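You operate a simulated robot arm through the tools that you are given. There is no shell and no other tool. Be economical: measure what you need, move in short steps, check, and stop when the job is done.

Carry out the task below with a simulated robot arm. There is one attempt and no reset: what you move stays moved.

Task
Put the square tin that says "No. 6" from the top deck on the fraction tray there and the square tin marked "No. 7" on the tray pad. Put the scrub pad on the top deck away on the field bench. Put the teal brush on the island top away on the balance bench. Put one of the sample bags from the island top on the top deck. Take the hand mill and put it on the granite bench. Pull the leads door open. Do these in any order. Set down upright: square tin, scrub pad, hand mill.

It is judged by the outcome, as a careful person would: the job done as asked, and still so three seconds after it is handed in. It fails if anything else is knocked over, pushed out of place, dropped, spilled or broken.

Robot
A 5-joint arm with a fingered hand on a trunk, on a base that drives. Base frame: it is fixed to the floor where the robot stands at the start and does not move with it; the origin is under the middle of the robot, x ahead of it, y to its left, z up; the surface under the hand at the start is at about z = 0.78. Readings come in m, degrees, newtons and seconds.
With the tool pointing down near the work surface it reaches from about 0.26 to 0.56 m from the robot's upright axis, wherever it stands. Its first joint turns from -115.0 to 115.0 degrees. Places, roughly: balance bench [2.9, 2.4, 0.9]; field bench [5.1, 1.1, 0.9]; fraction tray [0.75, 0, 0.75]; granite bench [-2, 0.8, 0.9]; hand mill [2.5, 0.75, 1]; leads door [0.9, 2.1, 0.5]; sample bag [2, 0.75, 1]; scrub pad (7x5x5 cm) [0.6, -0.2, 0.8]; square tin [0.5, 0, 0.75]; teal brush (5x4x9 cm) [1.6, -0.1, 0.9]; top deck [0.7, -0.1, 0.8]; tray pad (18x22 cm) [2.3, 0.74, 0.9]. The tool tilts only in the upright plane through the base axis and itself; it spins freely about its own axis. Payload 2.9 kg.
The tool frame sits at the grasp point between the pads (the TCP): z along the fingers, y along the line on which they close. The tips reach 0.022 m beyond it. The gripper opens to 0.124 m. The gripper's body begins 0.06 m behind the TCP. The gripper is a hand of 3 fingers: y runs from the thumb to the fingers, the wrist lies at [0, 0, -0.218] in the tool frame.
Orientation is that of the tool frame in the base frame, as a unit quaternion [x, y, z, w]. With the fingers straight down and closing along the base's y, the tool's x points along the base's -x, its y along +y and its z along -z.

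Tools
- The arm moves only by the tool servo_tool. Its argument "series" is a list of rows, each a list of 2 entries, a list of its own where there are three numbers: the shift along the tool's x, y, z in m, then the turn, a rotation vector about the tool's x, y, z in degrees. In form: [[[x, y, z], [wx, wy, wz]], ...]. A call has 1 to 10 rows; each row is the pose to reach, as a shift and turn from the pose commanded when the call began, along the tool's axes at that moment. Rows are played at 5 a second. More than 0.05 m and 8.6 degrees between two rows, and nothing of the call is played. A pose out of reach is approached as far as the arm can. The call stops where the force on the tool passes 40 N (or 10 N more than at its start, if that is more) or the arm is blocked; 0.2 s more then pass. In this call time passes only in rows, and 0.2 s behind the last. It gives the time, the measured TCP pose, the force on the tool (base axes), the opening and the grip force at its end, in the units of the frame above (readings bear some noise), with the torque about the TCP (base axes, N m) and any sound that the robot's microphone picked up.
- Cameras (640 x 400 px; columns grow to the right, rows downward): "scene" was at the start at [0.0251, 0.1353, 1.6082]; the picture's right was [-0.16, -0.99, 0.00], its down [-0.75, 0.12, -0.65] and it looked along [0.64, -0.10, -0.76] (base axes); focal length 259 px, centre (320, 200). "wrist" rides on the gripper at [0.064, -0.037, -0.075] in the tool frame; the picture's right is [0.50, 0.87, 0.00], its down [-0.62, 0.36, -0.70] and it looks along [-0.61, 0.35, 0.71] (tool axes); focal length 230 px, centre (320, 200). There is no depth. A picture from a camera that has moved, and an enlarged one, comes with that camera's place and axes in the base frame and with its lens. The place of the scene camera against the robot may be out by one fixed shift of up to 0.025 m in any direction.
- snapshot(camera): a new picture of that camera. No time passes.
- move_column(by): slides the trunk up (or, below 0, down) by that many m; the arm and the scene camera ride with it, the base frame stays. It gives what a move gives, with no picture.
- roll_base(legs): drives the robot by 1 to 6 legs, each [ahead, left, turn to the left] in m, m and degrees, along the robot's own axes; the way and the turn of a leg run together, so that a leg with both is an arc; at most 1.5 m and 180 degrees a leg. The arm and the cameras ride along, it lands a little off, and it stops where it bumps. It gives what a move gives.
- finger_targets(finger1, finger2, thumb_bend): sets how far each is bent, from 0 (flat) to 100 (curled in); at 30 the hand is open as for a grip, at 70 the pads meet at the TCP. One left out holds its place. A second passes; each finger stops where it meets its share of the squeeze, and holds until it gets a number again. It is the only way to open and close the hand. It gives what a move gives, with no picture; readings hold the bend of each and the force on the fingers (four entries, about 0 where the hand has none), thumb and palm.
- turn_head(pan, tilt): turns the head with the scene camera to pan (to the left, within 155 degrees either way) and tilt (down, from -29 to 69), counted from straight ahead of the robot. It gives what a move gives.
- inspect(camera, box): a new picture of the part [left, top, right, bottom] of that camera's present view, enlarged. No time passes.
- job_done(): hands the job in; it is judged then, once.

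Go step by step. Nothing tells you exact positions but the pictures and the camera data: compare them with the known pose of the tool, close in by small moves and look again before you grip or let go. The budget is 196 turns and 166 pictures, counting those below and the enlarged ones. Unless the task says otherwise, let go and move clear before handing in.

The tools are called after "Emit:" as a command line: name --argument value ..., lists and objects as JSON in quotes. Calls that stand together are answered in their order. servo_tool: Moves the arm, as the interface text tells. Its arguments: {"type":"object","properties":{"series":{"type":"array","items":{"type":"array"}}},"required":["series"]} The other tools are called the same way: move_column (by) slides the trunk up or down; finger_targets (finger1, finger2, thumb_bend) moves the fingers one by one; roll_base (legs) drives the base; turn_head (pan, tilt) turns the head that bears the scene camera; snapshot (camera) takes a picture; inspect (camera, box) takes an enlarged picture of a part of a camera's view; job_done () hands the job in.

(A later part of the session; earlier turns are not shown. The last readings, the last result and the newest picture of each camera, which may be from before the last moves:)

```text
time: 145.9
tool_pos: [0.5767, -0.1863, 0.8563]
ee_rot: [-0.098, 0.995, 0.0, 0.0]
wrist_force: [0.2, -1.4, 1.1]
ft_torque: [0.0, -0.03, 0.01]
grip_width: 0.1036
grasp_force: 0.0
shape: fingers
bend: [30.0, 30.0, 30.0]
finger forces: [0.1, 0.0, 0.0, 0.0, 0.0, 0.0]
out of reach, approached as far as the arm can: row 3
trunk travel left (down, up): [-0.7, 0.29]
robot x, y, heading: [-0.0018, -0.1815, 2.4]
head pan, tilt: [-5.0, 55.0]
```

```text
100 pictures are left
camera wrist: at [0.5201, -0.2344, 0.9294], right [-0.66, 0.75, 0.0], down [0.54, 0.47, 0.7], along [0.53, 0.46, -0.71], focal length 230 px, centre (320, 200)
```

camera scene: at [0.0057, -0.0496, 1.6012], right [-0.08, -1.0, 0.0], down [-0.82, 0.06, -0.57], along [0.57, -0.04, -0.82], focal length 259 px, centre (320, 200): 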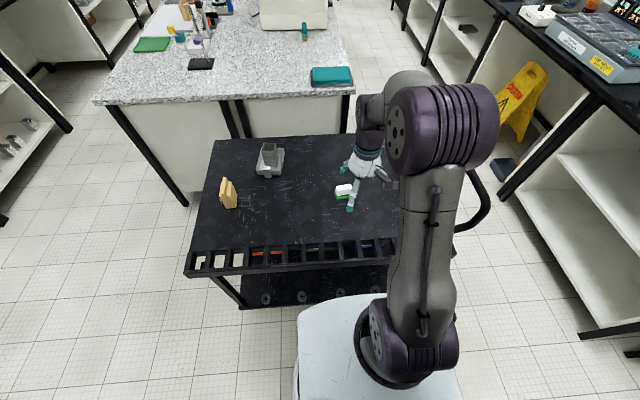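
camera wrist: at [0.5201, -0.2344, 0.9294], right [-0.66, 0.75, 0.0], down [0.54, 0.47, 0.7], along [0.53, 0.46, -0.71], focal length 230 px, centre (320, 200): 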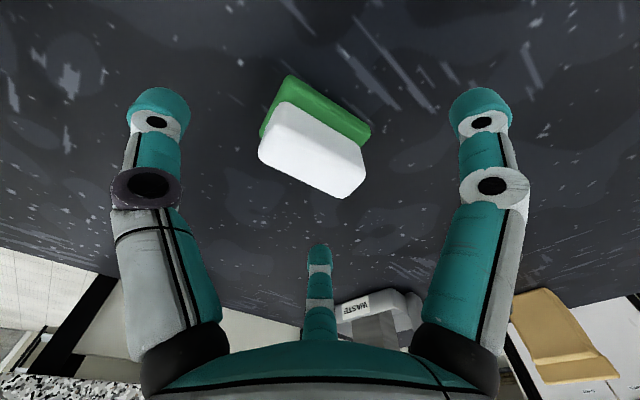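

Straight down is at the reach limit here, so I'll lower the trunk instead; the arm's geometry stays the same.

Emit:
move_column --by -0.044

Emit:
snapshot --camera "wrist"

```text
time: 146.8
tool_pos: [0.5758, -0.1846, 0.8102]
ee_rot: [-0.098, 0.995, 0.0, 0.0]
wrist_force: [-1.1, 0.4, 1.0]
ft_torque: [-0.02, -0.04, -0.01]
grip_width: 0.1038
grasp_force: 0.1
shape: fingers
bend: [30.0, 30.0, 30.0]
finger forces: [0.0, 0.0, 0.0, 0.1, 0.0, 0.0]
trunk travel left (down, up): [-0.656, 0.334]
robot x, y, heading: [-0.0025, -0.1797, 2.3]
head pan, tilt: [-5.0, 55.0]
```

```text
99 pictures are left
camera wrist: at [0.5202, -0.2337, 0.8854], right [-0.66, 0.75, 0.0], down [0.54, 0.47, 0.7], along [0.53, 0.46, -0.71], focal length 230 px, centre (320, 200)
```

wrist: 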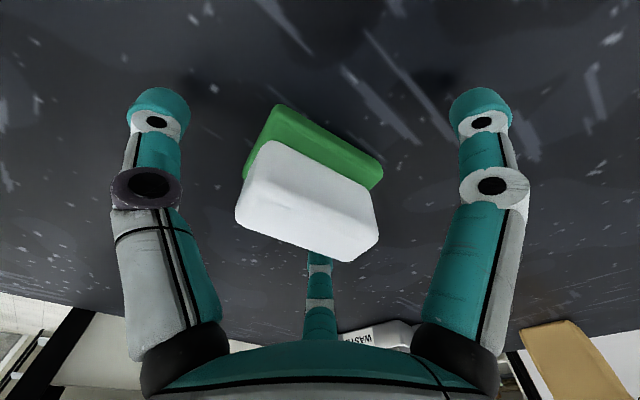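

The pad is centred. I'll grip it.

Emit:
finger_targets --finger1 60 --finger2 60 --thumb_bend 60

Emit:
move_column --by 0.1

Emit:
snapshot --camera "wrist"

```text
time: 147.8
tool_pos: [0.5775, -0.1836, 0.8102]
ee_rot: [-0.098, 0.995, 0.001, -0.001]
wrist_force: [0.5, 0.6, 0.3]
ft_torque: [-0.01, 0.01, 0.01]
grip_width: 0.036
grasp_force: 5.3
shape: fingers
bend: [54.0, 54.0, 57.0]
finger forces: [3.3, 3.4, 0.0, 0.1, 4.0, 0.1]
trunk travel left (down, up): [-0.656, 0.334]
robot x, y, heading: [-0.0009, -0.1799, 2.5]
head pan, tilt: [-5.0, 55.0]
```

```text
time: 149.1
tool_pos: [0.5751, -0.1854, 0.9107]
ee_rot: [-0.097, 0.995, 0.0, 0.0]
wrist_force: [-0.4, -0.4, -0.3]
ft_torque: [-0.01, 0.0, 0.04]
grip_width: 0.0362
grasp_force: 6.0
shape: fingers
bend: [54.0, 54.0, 57.0]
finger forces: [3.3, 3.4, 0.1, 0.1, 3.9, 0.0]
trunk travel left (down, up): [-0.756, 0.234]
robot x, y, heading: [-0.0, -0.1791, 2.3]
head pan, tilt: [-5.0, 55.0]
```

```text
98 pictures are left
camera wrist: at [0.52, -0.2344, 0.9853], right [-0.66, 0.75, 0.0], down [0.54, 0.47, 0.7], along [0.53, 0.46, -0.71], focal length 230 px, centre (320, 200)
```

wrist: 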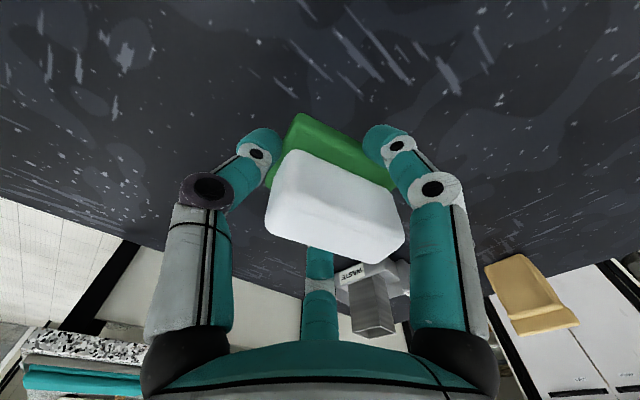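

The pad is held level. I'll retract the arm and drive up the left aisle toward the field bench.

Emit:
servo_tool --series '[[[0.0, 0, -0.04], [0, 0, 0]], [[0.02, 0, -0.08], [0, 0, 0]], [[0.05, 0, -0.12], [0, 0, 0]], [[0.085, 0, -0.15], [0, 0, 0]], [[0.12, 0, -0.18], [0, 0, 0]], [[0.155, 0, -0.2], [0, 0, 0]], [[0.18, 0, -0.21], [0, 0, 0]]]'

Emit:
roll_base --legs '[[-0.1, 0, -2.2], [0, 1.5, 0], [1.3, 0.05, 0], [1.3, 0, 0], [1.0, 0, 0]]'

Emit:
turn_head --pan 0 --tilt 28

Emit:
snapshot --camera "scene"

```text
time: 150.7
tool_pos: [0.398, -0.2214, 1.1201]
ee_rot: [-0.097, 0.995, 0.0, 0.0]
wrist_force: [-0.2, -0.3, -0.7]
ft_torque: [0.02, 0.0, -0.03]
grip_width: 0.0358
grasp_force: 5.2
shape: fingers
bend: [54.0, 54.0, 57.0]
finger forces: [3.3, 3.5, 0.1, 0.1, 3.9, 0.0]
trunk travel left (down, up): [-0.756, 0.234]
robot x, y, heading: [0.0003, -0.1792, 2.2]
head pan, tilt: [-5.0, 55.0]
```

```text
time: 175.9
tool_pos: [3.8911, 1.2985, 1.1201]
ee_rot: [-0.076, 0.997, 0.0, 0.0]
wrist_force: [0.3, 0.1, -1.4]
ft_torque: [-0.02, 0.02, 0.01]
grip_width: 0.0358
grasp_force: 5.1
shape: fingers
bend: [54.0, 54.0, 57.0]
finger forces: [3.3, 3.4, 0.0, 0.0, 3.6, 0.0]
trunk travel left (down, up): [-0.756, 0.234]
robot x, y, heading: [3.4914, 1.3537, -0.4]
head pan, tilt: [-5.0, 55.0]
```

```text
time: 176.8
tool_pos: [3.8905, 1.2983, 1.1196]
ee_rot: [-0.076, 0.997, 0.0, 0.0]
wrist_force: [-0.3, -0.2, 0.0]
ft_torque: [0.03, 0.01, 0.02]
grip_width: 0.0357
grasp_force: 5.4
shape: fingers
bend: [54.0, 54.0, 57.0]
finger forces: [3.3, 3.4, 0.0, 0.0, 3.7, 0.0]
trunk travel left (down, up): [-0.756, 0.234]
robot x, y, heading: [3.4938, 1.3579, -0.4]
head pan, tilt: [0.0, 28.0]
```

```text
97 pictures are left
camera scene: at [3.5324, 1.5028, 1.6964], right [-0.01, -1.0, 0.0], down [-0.47, 0.0, -0.88], along [0.88, 0.0, -0.47], focal length 259 px, centre (320, 200)
```

scene: 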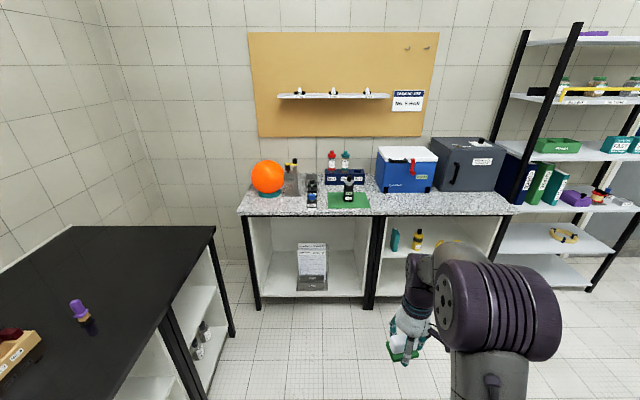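

I can see the field bench at x≈4.85 and beyond, with some free strip at the front. I'll zoom in.

Emit:
inspect --camera "scene" --box '[230, 130, 520, 230]'

```text
2.21 times, centred on (375, 180) of scene
camera zoom: at [3.5324, 1.5028, 1.6964], right [-0.01, -1.0, 0.0], down [-0.47, 0.0, -0.88], along [0.88, 0.0, -0.47], focal length 571 px, centre (199, 244)
```

zoom: 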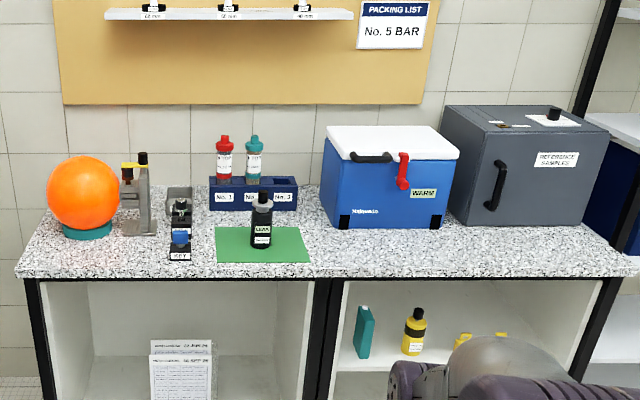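

There's a free strip about 26 cm deep in front of the blue box, around (4.97, 0.98). I'll drive up to it.

Emit:
roll_base --legs '[[0.5, -0.32, 0], [0.44, 0, 0]]'

Emit:
turn_head --pan -5 --tilt 52

Emit:
snapshot --camera "scene"

Emit:
snapshot --camera "wrist"

```text
time: 182.4
tool_pos: [4.8276, 0.9671, 1.1211]
ee_rot: [-0.072, 0.997, 0.0, 0.0]
wrist_force: [-0.2, 0.1, -0.6]
ft_torque: [0.0, 0.0, -0.01]
grip_width: 0.0359
grasp_force: 5.1
shape: fingers
bend: [54.0, 54.0, 57.0]
finger forces: [3.3, 3.4, 0.0, 0.0, 3.7, 0.0]
trunk travel left (down, up): [-0.756, 0.234]
robot x, y, heading: [4.4276, 1.0314, -0.6]
head pan, tilt: [0.0, 28.0]
```

```text
time: 183.3
tool_pos: [4.826, 0.9672, 1.1205]
ee_rot: [-0.072, 0.997, 0.0, 0.0]
wrist_force: [0.0, -1.1, -0.1]
ft_torque: [-0.02, -0.01, 0.03]
grip_width: 0.0358
grasp_force: 5.6
shape: fingers
bend: [54.0, 54.0, 57.0]
finger forces: [3.4, 3.5, 0.1, 0.0, 3.6, 0.1]
trunk travel left (down, up): [-0.756, 0.234]
robot x, y, heading: [4.4304, 1.026, -0.8]
head pan, tilt: [-5.0, 52.0]
```

```text
95 pictures are left
camera scene: at [4.4543, 1.1685, 1.6612], right [-0.1, -0.99, 0.0], down [-0.78, 0.08, -0.62], along [0.61, -0.06, -0.79], focal length 259 px, centre (320, 200)
```

scene: 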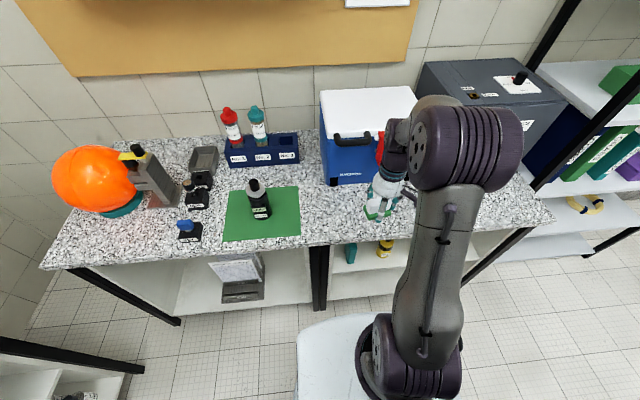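

```text
94 pictures are left
camera wrist: at [4.7684, 0.9215, 1.1951], right [-0.62, 0.79, 0.0], down [0.56, 0.44, 0.7], along [0.55, 0.43, -0.71], focal length 230 px, centre (320, 200)
```

wrist: 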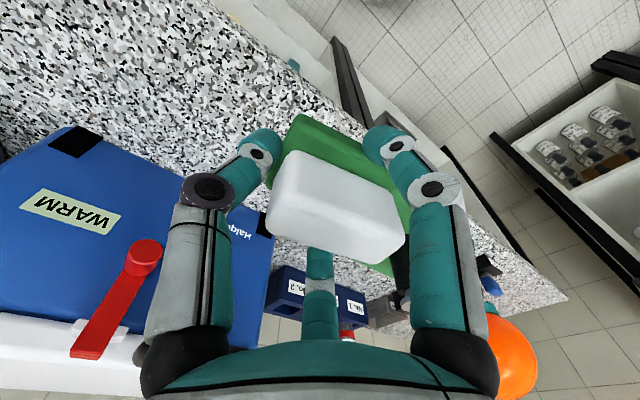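

The pad goes down at about (4.95, 0.967), well in front of the box (front at x≈5.10). I'll reach out and lower.

Emit:
servo_tool --series '[[[-0.035, -0.005, 0.025], [0, 0, 0]], [[-0.07, -0.01, 0.05], [0, 0, 0]], [[-0.1, -0.014, 0.08], [0, 0, 0]], [[-0.122, -0.018, 0.11], [0, 0, 0]], [[-0.122, -0.018, 0.14], [0, 0, 0]], [[-0.122, -0.018, 0.165], [0, 0, 0]], [[-0.122, -0.018, 0.178], [0, 0, 0]]]'

Emit:
servo_tool --series '[[[0, 0, 0.004], [0, 0, 0]], [[0, 0, 0.007], [0, 0, 0]], [[0, 0, 0.009], [0, 0, 0]], [[0, 0, 0.011], [0, 0, 0]]]'

Emit:
inspect --camera "scene" --box '[300, 120, 460, 260]'

```text
time: 184.9
tool_pos: [4.9508, 0.9664, 0.9413]
ee_rot: [-0.072, 0.997, 0.0, 0.0]
wrist_force: [0.3, -0.7, 0.0]
ft_torque: [0.0, -0.04, 0.01]
grip_width: 0.0356
grasp_force: 4.7
shape: fingers
bend: [54.0, 54.0, 57.0]
finger forces: [3.3, 3.4, 0.0, 0.0, 3.5, 0.1]
trunk travel left (down, up): [-0.756, 0.234]
robot x, y, heading: [4.4314, 1.0253, -0.9]
head pan, tilt: [-5.0, 52.0]
```

```text
time: 185.9
tool_pos: [4.9506, 0.9661, 0.9312]
ee_rot: [-0.071, 0.997, -0.001, 0.0]
wrist_force: [0.0, 0.2, -0.7]
ft_torque: [0.03, -0.02, 0.03]
grip_width: 0.0356
grasp_force: 5.8
shape: fingers
bend: [54.0, 54.0, 57.0]
finger forces: [3.3, 3.4, 0.1, 0.0, 3.6, 0.0]
trunk travel left (down, up): [-0.756, 0.234]
robot x, y, heading: [4.4258, 1.0284, -0.9]
head pan, tilt: [-5.0, 52.0]
```

```text
2.86 times, centred on (380, 190) of scene
camera zoom: at [4.4546, 1.1685, 1.6611], right [-0.1, -0.99, 0.0], down [-0.78, 0.08, -0.62], along [0.61, -0.06, -0.79], focal length 739 px, centre (149, 229)
```

zoom: 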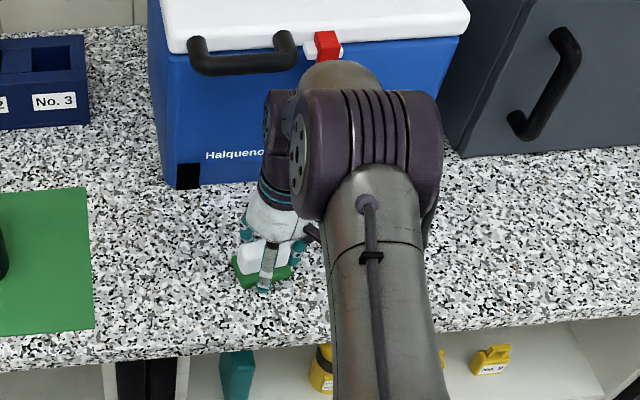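

Nearly down; I'll keep lowering by small steps until contact shows.

Emit:
servo_tool --series '[[[0, 0, 0.002], [0, 0, 0]], [[0, 0, 0.004], [0, 0, 0]]]'

```text
time: 186.5
tool_pos: [4.9504, 0.9671, 0.9289]
ee_rot: [-0.072, 0.997, 0.0, 0.003]
wrist_force: [1.4, -0.6, 9.8]
ft_torque: [0.0, 0.03, -0.03]
grip_width: 0.0353
grasp_force: 7.0
shape: fingers
bend: [54.0, 54.0, 57.0]
finger forces: [5.7, 4.2, 0.1, 0.0, 4.2, 0.0]
trunk travel left (down, up): [-0.756, 0.234]
robot x, y, heading: [4.4268, 1.0323, -0.6]
head pan, tilt: [-5.0, 52.0]
```

Contact. I'll release and lift away.

Emit:
finger_targets --finger1 48 --finger2 48 --thumb_bend 48

Emit:
finger_targets --finger1 30 --finger2 30 --thumb_bend 30

Emit:
servo_tool --series '[[[0, 0, -0.03], [0, 0, 0]], [[0, 0, -0.07], [0, 0, 0]], [[0, 0, -0.11], [0, 0, 0]], [[0.03, 0, -0.14], [0, 0, 0]], [[0.07, 0, -0.17], [0, 0, 0]], [[0.11, 0, -0.2], [0, 0, 3]], [[0.14, 0, -0.22], [0, 0, 7]]]'

Emit:
inspect --camera "scene" --box '[300, 120, 460, 260]'

```text
time: 187.5
tool_pos: [4.9503, 0.9668, 0.9291]
ee_rot: [-0.072, 0.997, 0.0, 0.001]
wrist_force: [3.1, -1.4, 13.7]
ft_torque: [0.17, 0.01, -0.11]
grip_width: 0.0484
grasp_force: 6.8
shape: fingers
bend: [52.0, 50.0, 48.0]
finger forces: [7.5, 5.4, 0.1, 0.0, 0.5, 0.1]
trunk travel left (down, up): [-0.756, 0.234]
robot x, y, heading: [4.4277, 1.0289, -0.9]
head pan, tilt: [-5.0, 52.0]
```

```text
time: 188.5
tool_pos: [4.9502, 0.9674, 0.9275]
ee_rot: [-0.071, 0.997, 0.0, 0.0]
wrist_force: [0.4, -1.3, -0.2]
ft_torque: [0.02, 0.01, 0.02]
grip_width: 0.1035
grasp_force: 0.1
shape: fingers
bend: [30.0, 30.0, 30.0]
finger forces: [0.1, 0.0, 0.0, 0.0, 0.0, 0.0]
trunk travel left (down, up): [-0.756, 0.234]
robot x, y, heading: [4.4288, 1.0302, -1.1]
head pan, tilt: [-5.0, 52.0]
```

```text
time: 190.1
tool_pos: [4.8113, 0.9467, 1.1494]
ee_rot: [-0.01, 1.0, 0.0, 0.001]
wrist_force: [-0.3, 0.9, 0.0]
ft_torque: [-0.05, 0.0, 0.02]
grip_width: 0.1036
grasp_force: 0.1
shape: fingers
bend: [30.0, 30.0, 30.0]
finger forces: [0.1, 0.1, 0.0, 0.0, 0.0, 0.0]
trunk travel left (down, up): [-0.756, 0.234]
robot x, y, heading: [4.4283, 1.03, -0.9]
head pan, tilt: [-5.0, 52.0]
```

```text
2.86 times, centred on (380, 190) of scene
camera zoom: at [4.4527, 1.1685, 1.6611], right [-0.1, -0.99, 0.0], down [-0.78, 0.08, -0.62], along [0.61, -0.06, -0.79], focal length 739 px, centre (149, 229)
```

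zoom: 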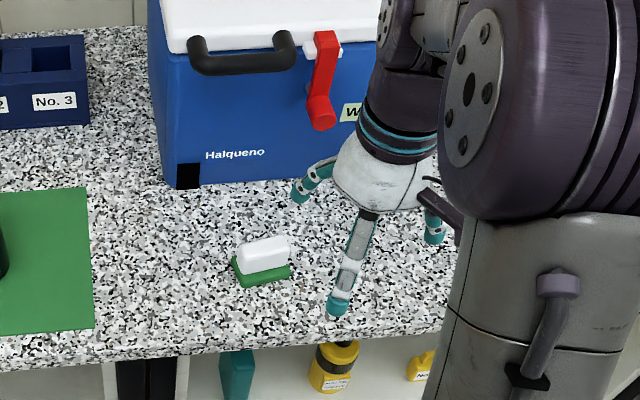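

The scrub pad is upright on the field bench. Now for the brush on the island's right side; I'll look back to plan the route.

Emit:
turn_head --pan -140 --tilt 25

Emit:
snapshot --camera "scene"

Emit:
turn_head --pan 150 --tilt 25

Emit:
snapshot --camera "scene"

```text
time: 192.3
tool_pos: [4.8135, 0.9475, 1.1477]
ee_rot: [-0.01, 1.0, 0.0, 0.001]
wrist_force: [-0.1, 0.0, -0.5]
ft_torque: [0.0, -0.01, -0.01]
grip_width: 0.1035
grasp_force: 0.0
shape: fingers
bend: [30.0, 30.0, 30.0]
finger forces: [0.0, 0.0, 0.0, 0.0, 0.0, 0.0]
trunk travel left (down, up): [-0.756, 0.234]
robot x, y, heading: [4.431, 1.0299, -0.9]
head pan, tilt: [-140.0, 25.0]
```

```text
91 pictures are left
camera scene: at [4.3083, 1.1178, 1.7013], right [-0.63, 0.77, 0.0], down [0.33, 0.27, -0.91], along [-0.7, -0.57, -0.42], focal length 259 px, centre (320, 200)
```

scene: 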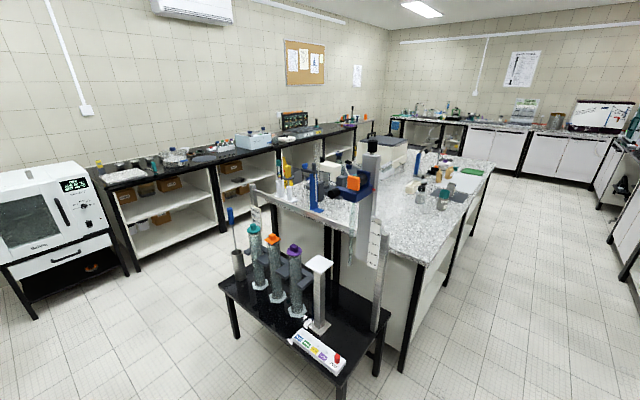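

```text
time: 196.2
tool_pos: [4.8141, 0.947, 1.1484]
ee_rot: [-0.01, 1.0, -0.001, 0.0]
wrist_force: [0.0, 0.0, -0.3]
ft_torque: [-0.04, -0.02, 0.0]
grip_width: 0.1035
grasp_force: 0.0
shape: fingers
bend: [30.0, 30.0, 30.0]
finger forces: [0.0, 0.0, 0.0, 0.0, 0.0, 0.0]
trunk travel left (down, up): [-0.756, 0.234]
robot x, y, heading: [4.4301, 1.0299, -0.6]
head pan, tilt: [150.0, 25.0]
```

```text
90 pictures are left
camera scene: at [4.3005, 1.2233, 1.7013], right [0.51, 0.86, 0.0], down [0.36, -0.22, -0.91], along [-0.78, 0.46, -0.42], focal length 259 px, centre (320, 200)
```

scene: 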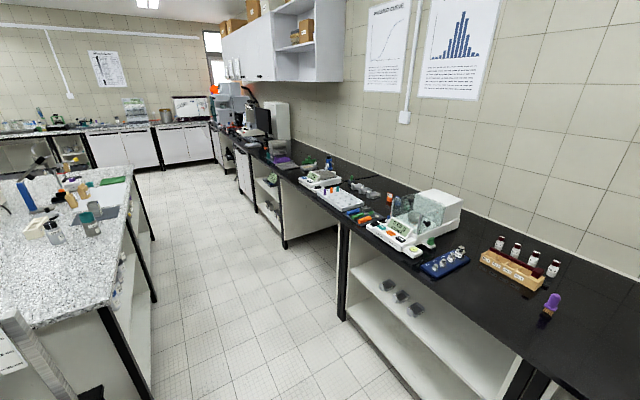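

There's a stand table at the island's end (x up to ~3.85), and the right aisle is about 1.2 m wide. I'll go around the end and come down the right aisle to face the brush.

Emit:
roll_base --legs '[[-0.12, 0, 0], [0, -1.3, 0], [0, -0.58, 0], [-1.4, 0, 0], [-1.3, 0, 0], [0, 0, 90]]'

Emit:
turn_head --pan 0 --tilt 45

Emit:
snapshot --camera "scene"

Emit:
snapshot --camera "wrist"

```text
time: 223.1
tool_pos: [1.6638, -0.4013, 1.1483]
ee_rot: [0.716, -0.698, 0.0, 0.0]
wrist_force: [0.7, 0.7, -0.1]
ft_torque: [-0.01, 0.02, 0.0]
grip_width: 0.1037
grasp_force: 0.1
shape: fingers
bend: [30.0, 30.0, 30.0]
finger forces: [0.1, 0.1, 0.0, 0.0, 0.0, 0.0]
trunk travel left (down, up): [-0.756, 0.234]
robot x, y, heading: [1.5863, -0.7874, 89.5]
head pan, tilt: [150.0, 25.0]
```

```text
time: 225.4
tool_pos: [1.6639, -0.4008, 1.1486]
ee_rot: [0.717, -0.698, 0.0, 0.0]
wrist_force: [0.0, 0.3, 0.7]
ft_torque: [0.01, 0.01, -0.01]
grip_width: 0.1037
grasp_force: 0.2
shape: fingers
bend: [30.0, 30.0, 30.0]
finger forces: [0.0, 0.0, 0.1, 0.1, 0.0, 0.1]
trunk travel left (down, up): [-0.756, 0.234]
robot x, y, heading: [1.5855, -0.7868, 89.6]
head pan, tilt: [0.0, 45.0]
```

```text
89 pictures are left
camera scene: at [1.449, -0.7594, 1.6707], right [1.0, -0.01, 0.0], down [-0.01, -0.71, -0.71], along [0.01, 0.71, -0.71], focal length 259 px, centre (320, 200)
```

scene: 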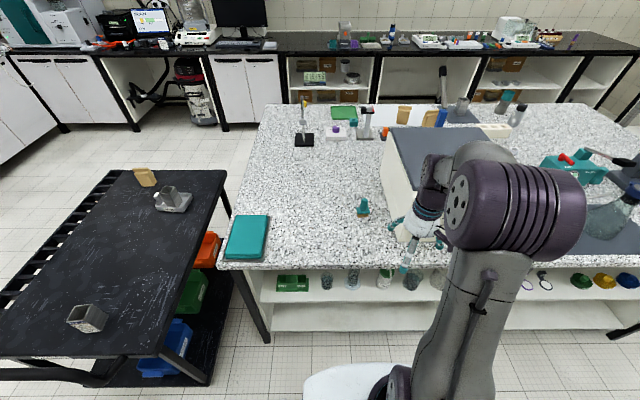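

```text
88 pictures are left
camera wrist: at [1.7023, -0.464, 1.2229], right [-0.85, -0.52, 0.0], down [-0.37, 0.61, 0.7], along [-0.37, 0.6, -0.71], focal length 230 px, centre (320, 200)
```

wrist: 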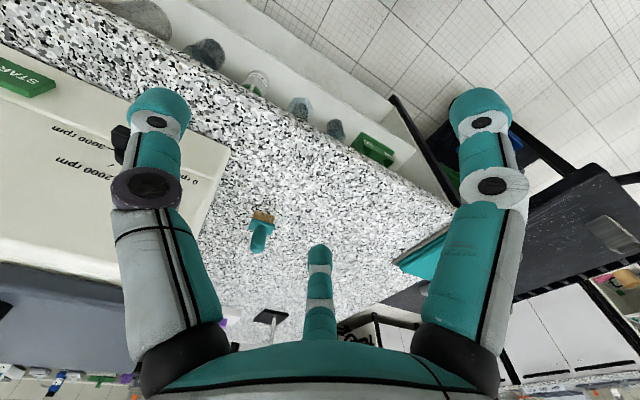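

The brush stands upright on the island beside the white centrifuge box. I'll zoom in for its position.

Emit:
inspect --camera "wrist" --box '[220, 190, 300, 270]'

Emit:
inspect --camera "scene" --box '[325, 180, 425, 255]'

```text
5.00 times, centred on (260, 230) of wrist
camera zoom: at [1.7023, -0.464, 1.2229], right [-0.85, -0.52, 0.0], down [-0.37, 0.61, 0.7], along [-0.37, 0.6, -0.71], focal length 1150 px, centre (620, 50)
```

zoom: 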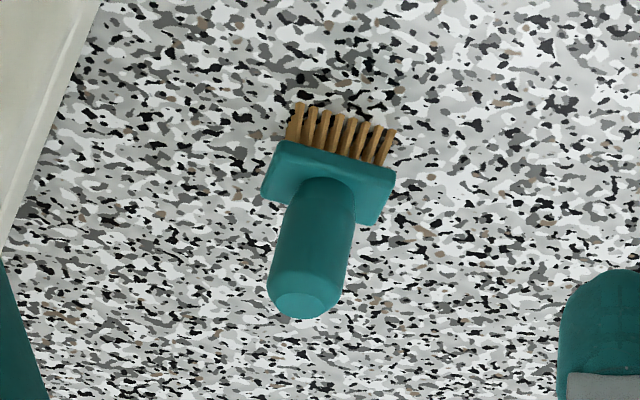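

```text
5.33 times, centred on (375, 218) of scene
camera zoom: at [1.449, -0.7594, 1.6707], right [1.0, -0.01, 0.0], down [-0.01, -0.71, -0.71], along [0.01, 0.71, -0.71], focal length 1380 px, centre (27, 107)
```

zoom: 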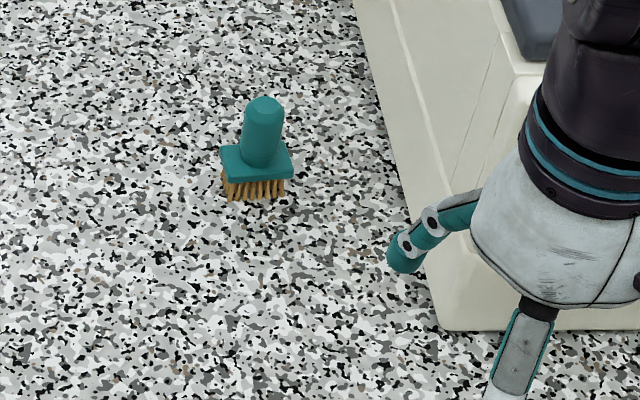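

The brush is at about (1.612, -0.08), and the box beside it starts at x≈1.715. I'll shift the hand left, narrow the fingers and drive a bit closer.

Emit:
servo_tool --series '[[[0, 0.025, 0], [0, 0, 0]], [[0, 0.05, -0.02], [0, 0, 0]]]'

Emit:
finger_targets --finger1 40 --finger2 40 --thumb_bend 40

Emit:
roll_base --legs '[[0.13, 0, 0]]'

Emit:
snapshot --camera "wrist"

```text
time: 226.0
tool_pos: [1.614, -0.4025, 1.168]
ee_rot: [0.716, -0.698, -0.001, 0.0]
wrist_force: [-0.6, -0.5, -0.8]
ft_torque: [0.01, -0.01, -0.01]
grip_width: 0.1037
grasp_force: 0.1
shape: fingers
bend: [30.0, 30.0, 30.0]
finger forces: [0.1, 0.0, 0.1, 0.1, 0.0, 0.0]
trunk travel left (down, up): [-0.756, 0.234]
robot x, y, heading: [1.588, -0.7881, 89.4]
head pan, tilt: [0.0, 45.0]
```

```text
time: 227.0
tool_pos: [1.6132, -0.4014, 1.1686]
ee_rot: [0.716, -0.698, 0.0, 0.001]
wrist_force: [0.7, 0.4, 0.3]
ft_torque: [0.01, 0.01, -0.02]
grip_width: 0.078
grasp_force: 0.0
shape: fingers
bend: [40.0, 40.0, 40.0]
finger forces: [0.1, 0.0, 0.0, 0.0, 0.0, 0.1]
trunk travel left (down, up): [-0.756, 0.234]
robot x, y, heading: [1.5859, -0.7852, 89.5]
head pan, tilt: [0.0, 45.0]
```

```text
time: 228.3
tool_pos: [1.6158, -0.2716, 1.1687]
ee_rot: [0.716, -0.698, 0.0, 0.0]
wrist_force: [-0.5, 1.2, -0.3]
ft_torque: [0.03, -0.02, 0.01]
grip_width: 0.0779
grasp_force: 0.0
shape: fingers
bend: [40.0, 40.0, 40.0]
finger forces: [0.0, 0.1, 0.0, 0.0, 0.0, 0.1]
trunk travel left (down, up): [-0.756, 0.234]
robot x, y, heading: [1.5851, -0.653, 89.3]
head pan, tilt: [0.0, 45.0]
```

```text
85 pictures are left
camera wrist: at [1.6541, -0.3349, 1.2429], right [-0.85, -0.52, 0.0], down [-0.37, 0.61, 0.7], along [-0.37, 0.6, -0.71], focal length 230 px, centre (320, 200)
```

wrist: 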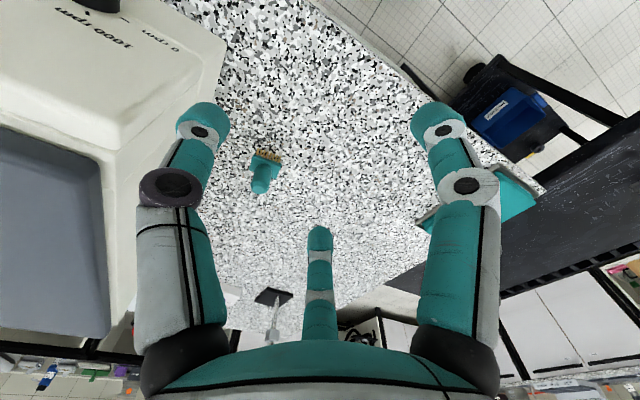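

The brush is measured again at (1.611, -0.083). I'll move over it and stop just above to check.

Emit:
servo_tool --series '[[[-0.045, 0, 0.02], [0, 0, 0]], [[-0.09, 0, 0.04], [0, 0, 0]], [[-0.13, 0, 0.065], [0, 0, 0]], [[-0.165, 0, 0.09], [0, 0, 0]], [[-0.187, 0, 0.115], [0, 0, 0]], [[-0.187, 0, 0.135], [0, 0, 0]]]'

Emit:
snapshot --camera "wrist"

Emit:
inspect --camera "scene" --box '[300, 150, 460, 290]'

```text
time: 229.7
tool_pos: [1.61, -0.0846, 1.0326]
ee_rot: [0.716, -0.698, 0.0, 0.0]
wrist_force: [0.0, 0.3, 0.1]
ft_torque: [0.02, 0.04, 0.03]
grip_width: 0.0777
grasp_force: 0.1
shape: fingers
bend: [40.0, 40.0, 40.0]
finger forces: [0.0, 0.0, 0.0, 0.1, 0.0, 0.0]
trunk travel left (down, up): [-0.756, 0.234]
robot x, y, heading: [1.5863, -0.6563, 89.4]
head pan, tilt: [0.0, 45.0]
```

```text
84 pictures are left
camera wrist: at [1.6485, -0.1476, 1.1079], right [-0.85, -0.52, 0.0], down [-0.37, 0.61, 0.7], along [-0.37, 0.6, -0.71], focal length 230 px, centre (320, 200)
```

wrist: 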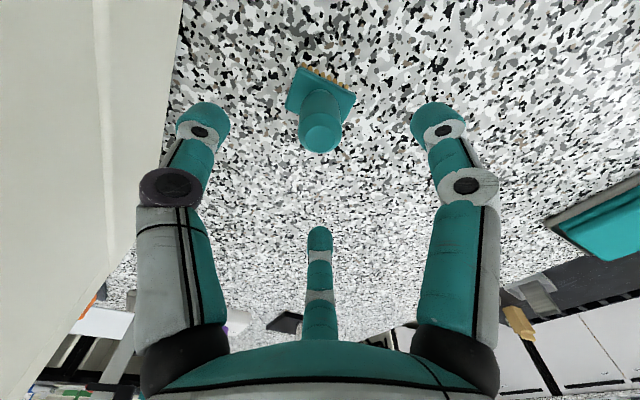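

```text
2.86 times, centred on (380, 220) of scene
camera zoom: at [1.4502, -0.6294, 1.6707], right [1.0, -0.01, 0.0], down [-0.01, -0.71, -0.71], along [0.01, 0.71, -0.71], focal length 739 px, centre (149, 143)
```

zoom: 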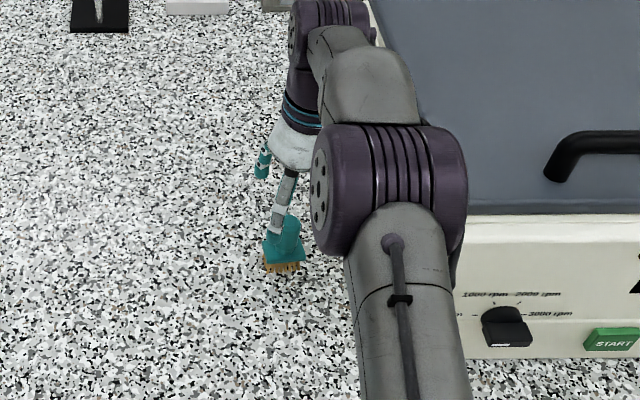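

Aligned over the knob handle. I'll lower and grip it.

Emit:
servo_tool --series '[[[0.001, 0, 0.025], [0, 0, 0]], [[0.002, 0, 0.05], [0, 0, 0]], [[0.003, 0, 0.068], [0, 0, 0]]]'

Emit:
finger_targets --finger1 68 --finger2 68 --thumb_bend 68

Emit:
snapshot --camera "wrist"

```text
time: 230.5
tool_pos: [1.6099, -0.0876, 0.9652]
ee_rot: [0.717, -0.697, 0.0, -0.001]
wrist_force: [0.5, 0.6, -0.4]
ft_torque: [-0.01, -0.03, 0.0]
grip_width: 0.0776
grasp_force: 0.0
shape: fingers
bend: [40.0, 40.0, 40.0]
finger forces: [0.0, 0.0, 0.0, 0.1, 0.0, 0.1]
trunk travel left (down, up): [-0.756, 0.234]
robot x, y, heading: [1.5853, -0.654, 89.5]
head pan, tilt: [0.0, 45.0]
```

```text
time: 231.5
tool_pos: [1.6102, -0.0875, 0.9651]
ee_rot: [0.716, -0.698, 0.0, 0.0]
wrist_force: [0.3, 0.5, -0.4]
ft_torque: [0.02, -0.02, -0.01]
grip_width: 0.0157
grasp_force: 6.8
shape: fingers
bend: [62.0, 62.0, 64.0]
finger forces: [3.6, 4.4, 0.0, 0.0, 5.3, 0.1]
trunk travel left (down, up): [-0.756, 0.234]
robot x, y, heading: [1.5845, -0.6538, 89.6]
head pan, tilt: [0.0, 45.0]
```

```text
82 pictures are left
camera wrist: at [1.6489, -0.1507, 1.04], right [-0.85, -0.52, 0.0], down [-0.37, 0.61, 0.7], along [-0.37, 0.6, -0.71], focal length 230 px, centre (320, 200)
```

wrist: 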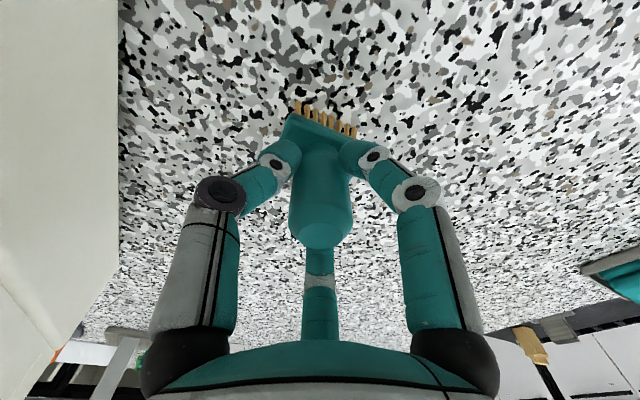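

The brush is gripped at its handle. I'll lift it, back off, and drive around the island's far end toward the balance bench.

Emit:
servo_tool --series '[[[0, 0, -0.03], [0, 0, 0]], [[0, 0, -0.07], [0, 0, 0]], [[0, 0, -0.11], [0, 0, 0]], [[0.03, 0, -0.14], [0, 0, 0]], [[0.07, 0, -0.16], [0, 0, 0]], [[0.11, 0, -0.17], [0, 0, 0]], [[0.15, 0, -0.18], [0, 0, 0]], [[0.18, 0, -0.19], [0, 0, 0]]]'

Emit:
roll_base --legs '[[-0.16, 0, 0], [0, 0, -89.5], [1.4, 0, 0], [1.34, 0, 0], [0, 1.3, 0], [0, 0.85, 0]]'

Emit:
snapshot --camera "wrist"

```text
time: 233.3
tool_pos: [1.6154, -0.2688, 1.1558]
ee_rot: [0.717, -0.698, -0.001, 0.0]
wrist_force: [1.0, 0.3, -0.2]
ft_torque: [0.03, 0.01, 0.0]
grip_width: 0.0158
grasp_force: 6.8
shape: fingers
bend: [63.0, 62.0, 64.0]
finger forces: [3.6, 4.4, 0.1, 0.0, 5.2, 0.0]
trunk travel left (down, up): [-0.756, 0.234]
robot x, y, heading: [1.5875, -0.6562, 89.4]
head pan, tilt: [0.0, 45.0]
```

```text
time: 261.6
tool_pos: [4.6882, 1.3441, 1.1549]
ee_rot: [-0.02, 1.0, 0.0, -0.001]
wrist_force: [-0.9, -0.3, 0.1]
ft_torque: [0.02, 0.0, 0.01]
grip_width: 0.0151
grasp_force: 6.9
shape: fingers
bend: [63.0, 62.0, 64.0]
finger forces: [3.4, 4.6, 0.1, 0.0, 5.1, 0.0]
trunk travel left (down, up): [-0.756, 0.234]
robot x, y, heading: [4.3015, 1.3702, 0.3]
head pan, tilt: [0.0, 45.0]
```

```text
81 pictures are left
camera wrist: at [4.6256, 1.305, 1.2295], right [-0.53, 0.85, 0.0], down [0.6, 0.38, 0.7], along [0.59, 0.37, -0.71], focal length 230 px, centre (320, 200)
```

wrist: 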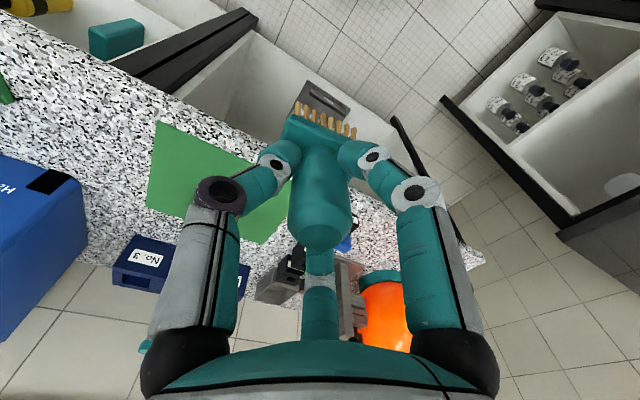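

Brush is still held. I'll back up along the left aisle to x≈2.9 and turn to face the balance bench.

Emit:
roll_base --legs '[[-1.4, 0, 0], [0, 0, 90]]'

Emit:
turn_head --pan 0 --tilt 32

Emit:
snapshot --camera "scene"

```text
time: 272.4
tool_pos: [2.9368, 1.7516, 1.1545]
ee_rot: [0.722, -0.692, 0.0, 0.001]
wrist_force: [0.4, 0.6, -0.3]
ft_torque: [0.0, 0.0, 0.04]
grip_width: 0.0149
grasp_force: 5.9
shape: fingers
bend: [63.0, 62.0, 64.0]
finger forces: [3.3, 4.5, 0.0, 0.0, 5.1, 0.1]
trunk travel left (down, up): [-0.756, 0.234]
robot x, y, heading: [2.9133, 1.366, 90.5]
head pan, tilt: [0.0, 45.0]
```

```text
time: 273.1
tool_pos: [2.936, 1.7511, 1.1556]
ee_rot: [0.722, -0.692, 0.0, -0.001]
wrist_force: [0.3, -0.9, 0.0]
ft_torque: [0.0, 0.01, -0.01]
grip_width: 0.0147
grasp_force: 6.0
shape: fingers
bend: [63.0, 62.0, 64.0]
finger forces: [3.3, 4.4, 0.0, 0.0, 5.1, 0.0]
trunk travel left (down, up): [-0.756, 0.234]
robot x, y, heading: [2.9141, 1.3619, 90.8]
head pan, tilt: [0.0, 32.0]
```

```text
80 pictures are left
camera scene: at [2.7773, 1.395, 1.6901], right [1.0, 0.01, 0.0], down [0.0, -0.53, -0.85], along [-0.01, 0.85, -0.53], focal length 259 px, centre (320, 200)
```

scene: 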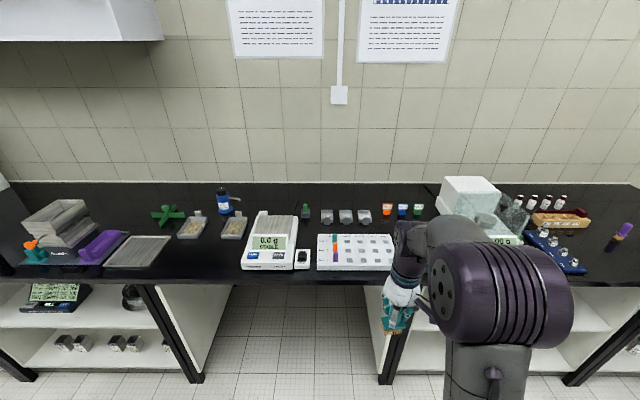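

I face the balance bench, which has two balances and various items. I'll zoom in for a free spot.

Emit:
inspect --camera "scene" --box '[100, 165, 440, 300]'

Emit:
snapshot --camera "wrist"

```text
1.88 times, centred on (270, 232) of scene
camera zoom: at [2.7773, 1.395, 1.6901], right [1.0, 0.01, 0.0], down [0.0, -0.53, -0.85], along [-0.01, 0.85, -0.53], focal length 487 px, centre (414, 139)
```

zoom: 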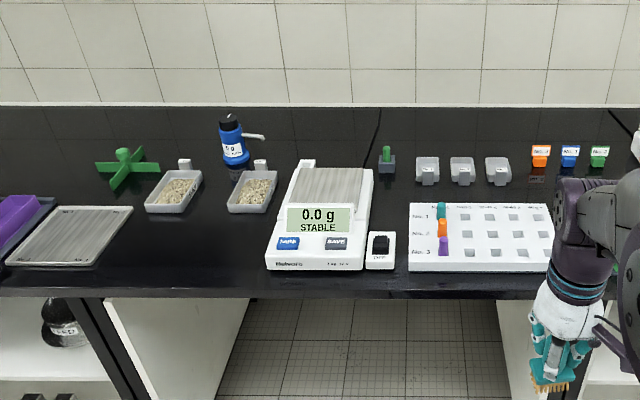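

```text
78 pictures are left
camera wrist: at [2.9763, 1.6888, 1.2295], right [-0.84, -0.54, 0.0], down [-0.38, 0.6, 0.7], along [-0.38, 0.59, -0.71], focal length 230 px, centre (320, 200)
```

wrist: 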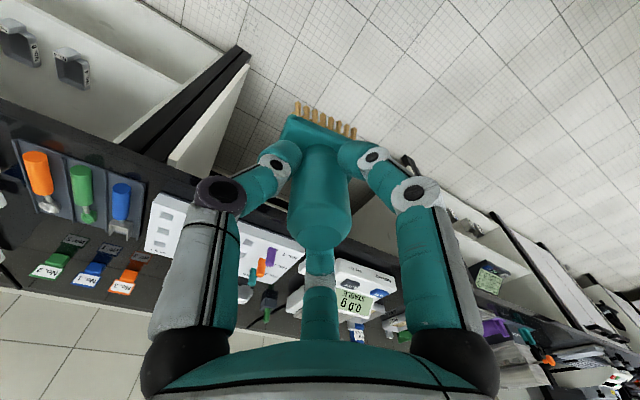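

Free space lies left of the first balance, around (2.30, 2.19). I'll sidestep there and move up to the bench.

Emit:
roll_base --legs '[[0, 0.63, -0.8], [0.33, 0, 0]]'

Emit:
turn_head --pan 5 --tilt 52

Emit:
snapshot --camera "scene"

Emit:
snapshot --camera "wrist"

```text
time: 278.4
tool_pos: [2.3123, 2.0846, 1.1548]
ee_rot: [0.715, -0.699, 0.0, 0.0]
wrist_force: [-0.8, -0.1, -0.9]
ft_torque: [0.01, 0.0, 0.01]
grip_width: 0.0149
grasp_force: 6.6
shape: fingers
bend: [63.0, 62.0, 64.0]
finger forces: [3.3, 4.5, 0.1, 0.0, 5.1, 0.0]
trunk travel left (down, up): [-0.756, 0.234]
robot x, y, heading: [2.2807, 1.6943, 89.3]
head pan, tilt: [0.0, 32.0]
```

```text
time: 279.3
tool_pos: [2.3139, 2.0849, 1.1549]
ee_rot: [0.715, -0.699, 0.001, 0.001]
wrist_force: [0.0, -0.1, -0.7]
ft_torque: [0.03, -0.01, 0.03]
grip_width: 0.0146
grasp_force: 6.8
shape: fingers
bend: [63.0, 62.0, 64.0]
finger forces: [3.3, 4.5, 0.0, 0.0, 5.2, 0.0]
trunk travel left (down, up): [-0.756, 0.234]
robot x, y, heading: [2.2815, 1.6964, 89.3]
head pan, tilt: [5.0, 52.0]
```

```text
77 pictures are left
camera scene: at [2.1398, 1.7162, 1.6612], right [1.0, 0.07, 0.0], down [0.06, -0.79, -0.62], along [-0.05, 0.61, -0.79], focal length 259 px, centre (320, 200)
```

scene: 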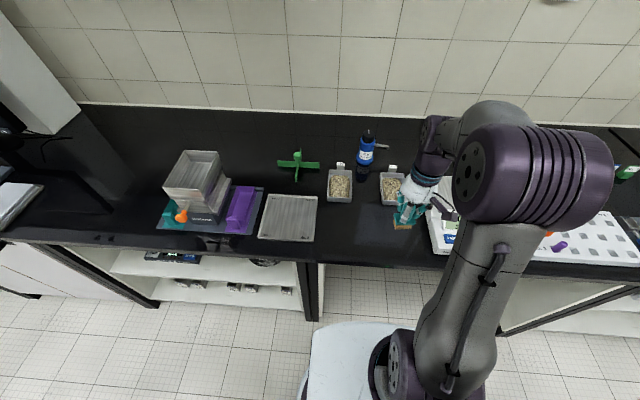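

```text
76 pictures are left
camera wrist: at [2.3511, 2.0207, 1.2296], right [-0.85, -0.52, 0.0], down [-0.37, 0.61, 0.7], along [-0.36, 0.6, -0.71], focal length 230 px, centre (320, 200)
```

wrist: 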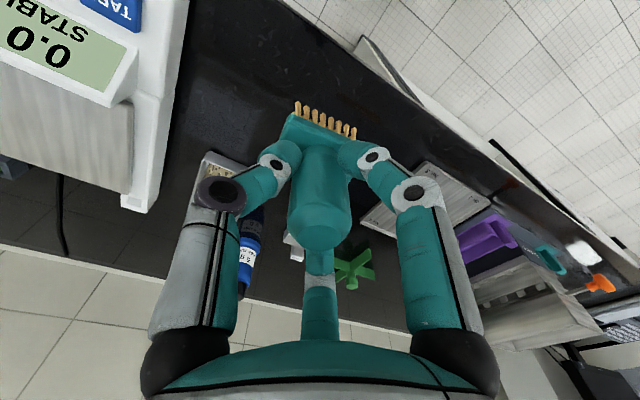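

The free area is about x 2.08–2.45, y 2.08–2.30. I'll lower the brush at (2.27, 2.19).

Emit:
servo_tool --series '[[[-0.03, 0.012, 0.02], [0, 0, 0]], [[-0.06, 0.024, 0.045], [0, 0, 0]], [[-0.09, 0.035, 0.075], [0, 0, 0]], [[-0.106, 0.041, 0.11], [0, 0, 0]], [[-0.106, 0.041, 0.145], [0, 0, 0]], [[-0.106, 0.041, 0.17], [0, 0, 0]], [[-0.106, 0.041, 0.18], [0, 0, 0]]]'

Emit:
servo_tool --series '[[[0, 0, 0.003], [0, 0, 0]], [[0, 0, 0.006], [0, 0, 0]], [[0, 0, 0.008], [0, 0, 0]], [[0, 0, 0.01], [0, 0, 0]]]'

Emit:
inspect --camera "scene" --box '[300, 140, 480, 270]'

```text
time: 280.9
tool_pos: [2.2719, 2.1888, 0.974]
ee_rot: [0.715, -0.699, -0.001, -0.001]
wrist_force: [-1.2, -0.6, -0.1]
ft_torque: [-0.05, 0.02, 0.0]
grip_width: 0.0151
grasp_force: 5.8
shape: fingers
bend: [63.0, 61.0, 64.0]
finger forces: [3.3, 4.5, 0.1, 0.1, 5.2, 0.0]
trunk travel left (down, up): [-0.756, 0.234]
robot x, y, heading: [2.281, 1.6946, 89.4]
head pan, tilt: [5.0, 52.0]
```

```text
time: 281.9
tool_pos: [2.2699, 2.1892, 0.9655]
ee_rot: [0.715, -0.699, -0.001, 0.0]
wrist_force: [-0.1, 0.6, 0.4]
ft_torque: [-0.01, 0.05, -0.02]
grip_width: 0.015
grasp_force: 7.0
shape: fingers
bend: [63.0, 61.0, 64.0]
finger forces: [3.4, 4.5, 0.1, 0.0, 5.0, 0.0]
trunk travel left (down, up): [-0.756, 0.234]
robot x, y, heading: [2.2805, 1.6978, 89.5]
head pan, tilt: [5.0, 52.0]
```

```text
3.08 times, centred on (390, 205) of scene
camera zoom: at [2.1398, 1.7166, 1.6611], right [1.0, 0.08, 0.0], down [0.06, -0.79, -0.62], along [-0.05, 0.61, -0.79], focal length 796 px, centre (105, 185)
```

zoom: 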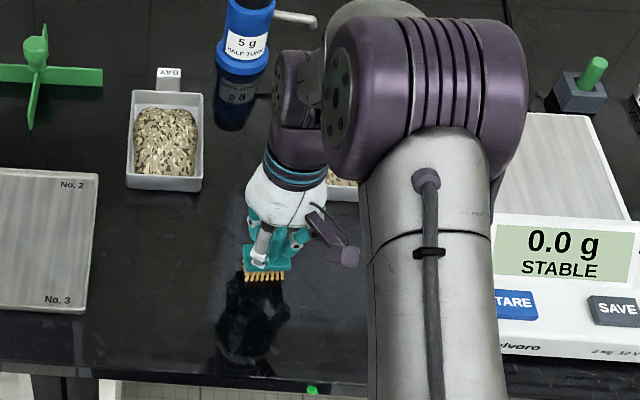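

Almost touching, judging by the reflection. I'll lower a few millimetres more until contact.

Emit:
servo_tool --series '[[[0, 0, 0.002], [0, 0, 0]], [[0, 0, 0.004], [0, 0, 0]]]'

```text
time: 282.5
tool_pos: [2.2692, 2.1878, 0.963]
ee_rot: [0.715, -0.699, -0.002, -0.003]
wrist_force: [0.4, 0.1, 13.1]
ft_torque: [0.03, -0.04, -0.01]
grip_width: 0.0145
grasp_force: 9.5
shape: fingers
bend: [63.0, 62.0, 64.0]
finger forces: [4.5, 6.3, 0.0, 0.0, 7.3, 0.1]
trunk travel left (down, up): [-0.756, 0.234]
robot x, y, heading: [2.2825, 1.6959, 89.3]
head pan, tilt: [5.0, 52.0]
```

Contact at 13 N. I'll release and lift.

Emit:
finger_targets --finger1 54 --finger2 54 --thumb_bend 54

Emit:
finger_targets --finger1 38 --finger2 38 --thumb_bend 38

Emit:
servo_tool --series '[[[0, 0, -0.03], [0, 0, 0]], [[0, 0, -0.07], [0, 0, 0]], [[0, 0, -0.11], [0, 0, 0]], [[0.03, 0, -0.14], [0, 0, 0]], [[0.07, 0, -0.16], [0, 0, 0]], [[0.1, 0, -0.19], [0, 0, 0]], [[0.13, 0, -0.22], [0, 0, 0]]]'

Emit:
inspect --camera "scene" --box '[300, 140, 480, 270]'

```text
time: 283.5
tool_pos: [2.2691, 2.1891, 0.9606]
ee_rot: [0.715, -0.699, 0.0, 0.0]
wrist_force: [0.2, -0.2, 0.1]
ft_torque: [0.01, -0.04, 0.02]
grip_width: 0.0381
grasp_force: 0.0
shape: fingers
bend: [54.0, 54.0, 54.0]
finger forces: [0.0, 0.1, 0.0, 0.0, 0.1, 0.1]
trunk travel left (down, up): [-0.756, 0.234]
robot x, y, heading: [2.2815, 1.6959, 89.4]
head pan, tilt: [5.0, 52.0]
```

```text
time: 284.5
tool_pos: [2.2694, 2.189, 0.9606]
ee_rot: [0.715, -0.699, 0.0, -0.001]
wrist_force: [0.1, -0.3, 0.3]
ft_torque: [-0.02, -0.03, 0.04]
grip_width: 0.0821
grasp_force: 0.2
shape: fingers
bend: [38.0, 38.0, 38.0]
finger forces: [0.0, 0.1, 0.1, 0.0, 0.0, 0.1]
trunk travel left (down, up): [-0.756, 0.234]
robot x, y, heading: [2.2791, 1.7001, 89.4]
head pan, tilt: [5.0, 52.0]
```

```text
time: 286.1
tool_pos: [2.2736, 2.0572, 1.1826]
ee_rot: [0.715, -0.699, -0.001, -0.001]
wrist_force: [-0.3, 0.6, 0.4]
ft_torque: [0.02, -0.02, -0.01]
grip_width: 0.0824
grasp_force: 0.0
shape: fingers
bend: [38.0, 38.0, 38.0]
finger forces: [0.0, 0.1, 0.0, 0.0, 0.0, 0.0]
trunk travel left (down, up): [-0.756, 0.234]
robot x, y, heading: [2.2818, 1.699, 89.2]
head pan, tilt: [5.0, 52.0]
```

```text
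3.08 times, centred on (390, 205) of scene
camera zoom: at [2.1398, 1.7137, 1.6611], right [1.0, 0.08, 0.0], down [0.06, -0.78, -0.62], along [-0.05, 0.62, -0.79], focal length 796 px, centre (105, 185)
```

zoom: 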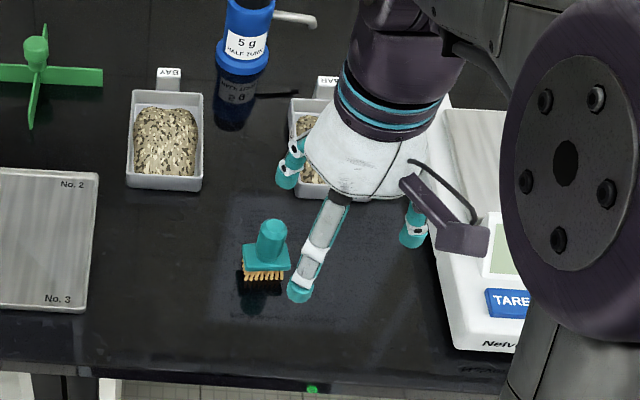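

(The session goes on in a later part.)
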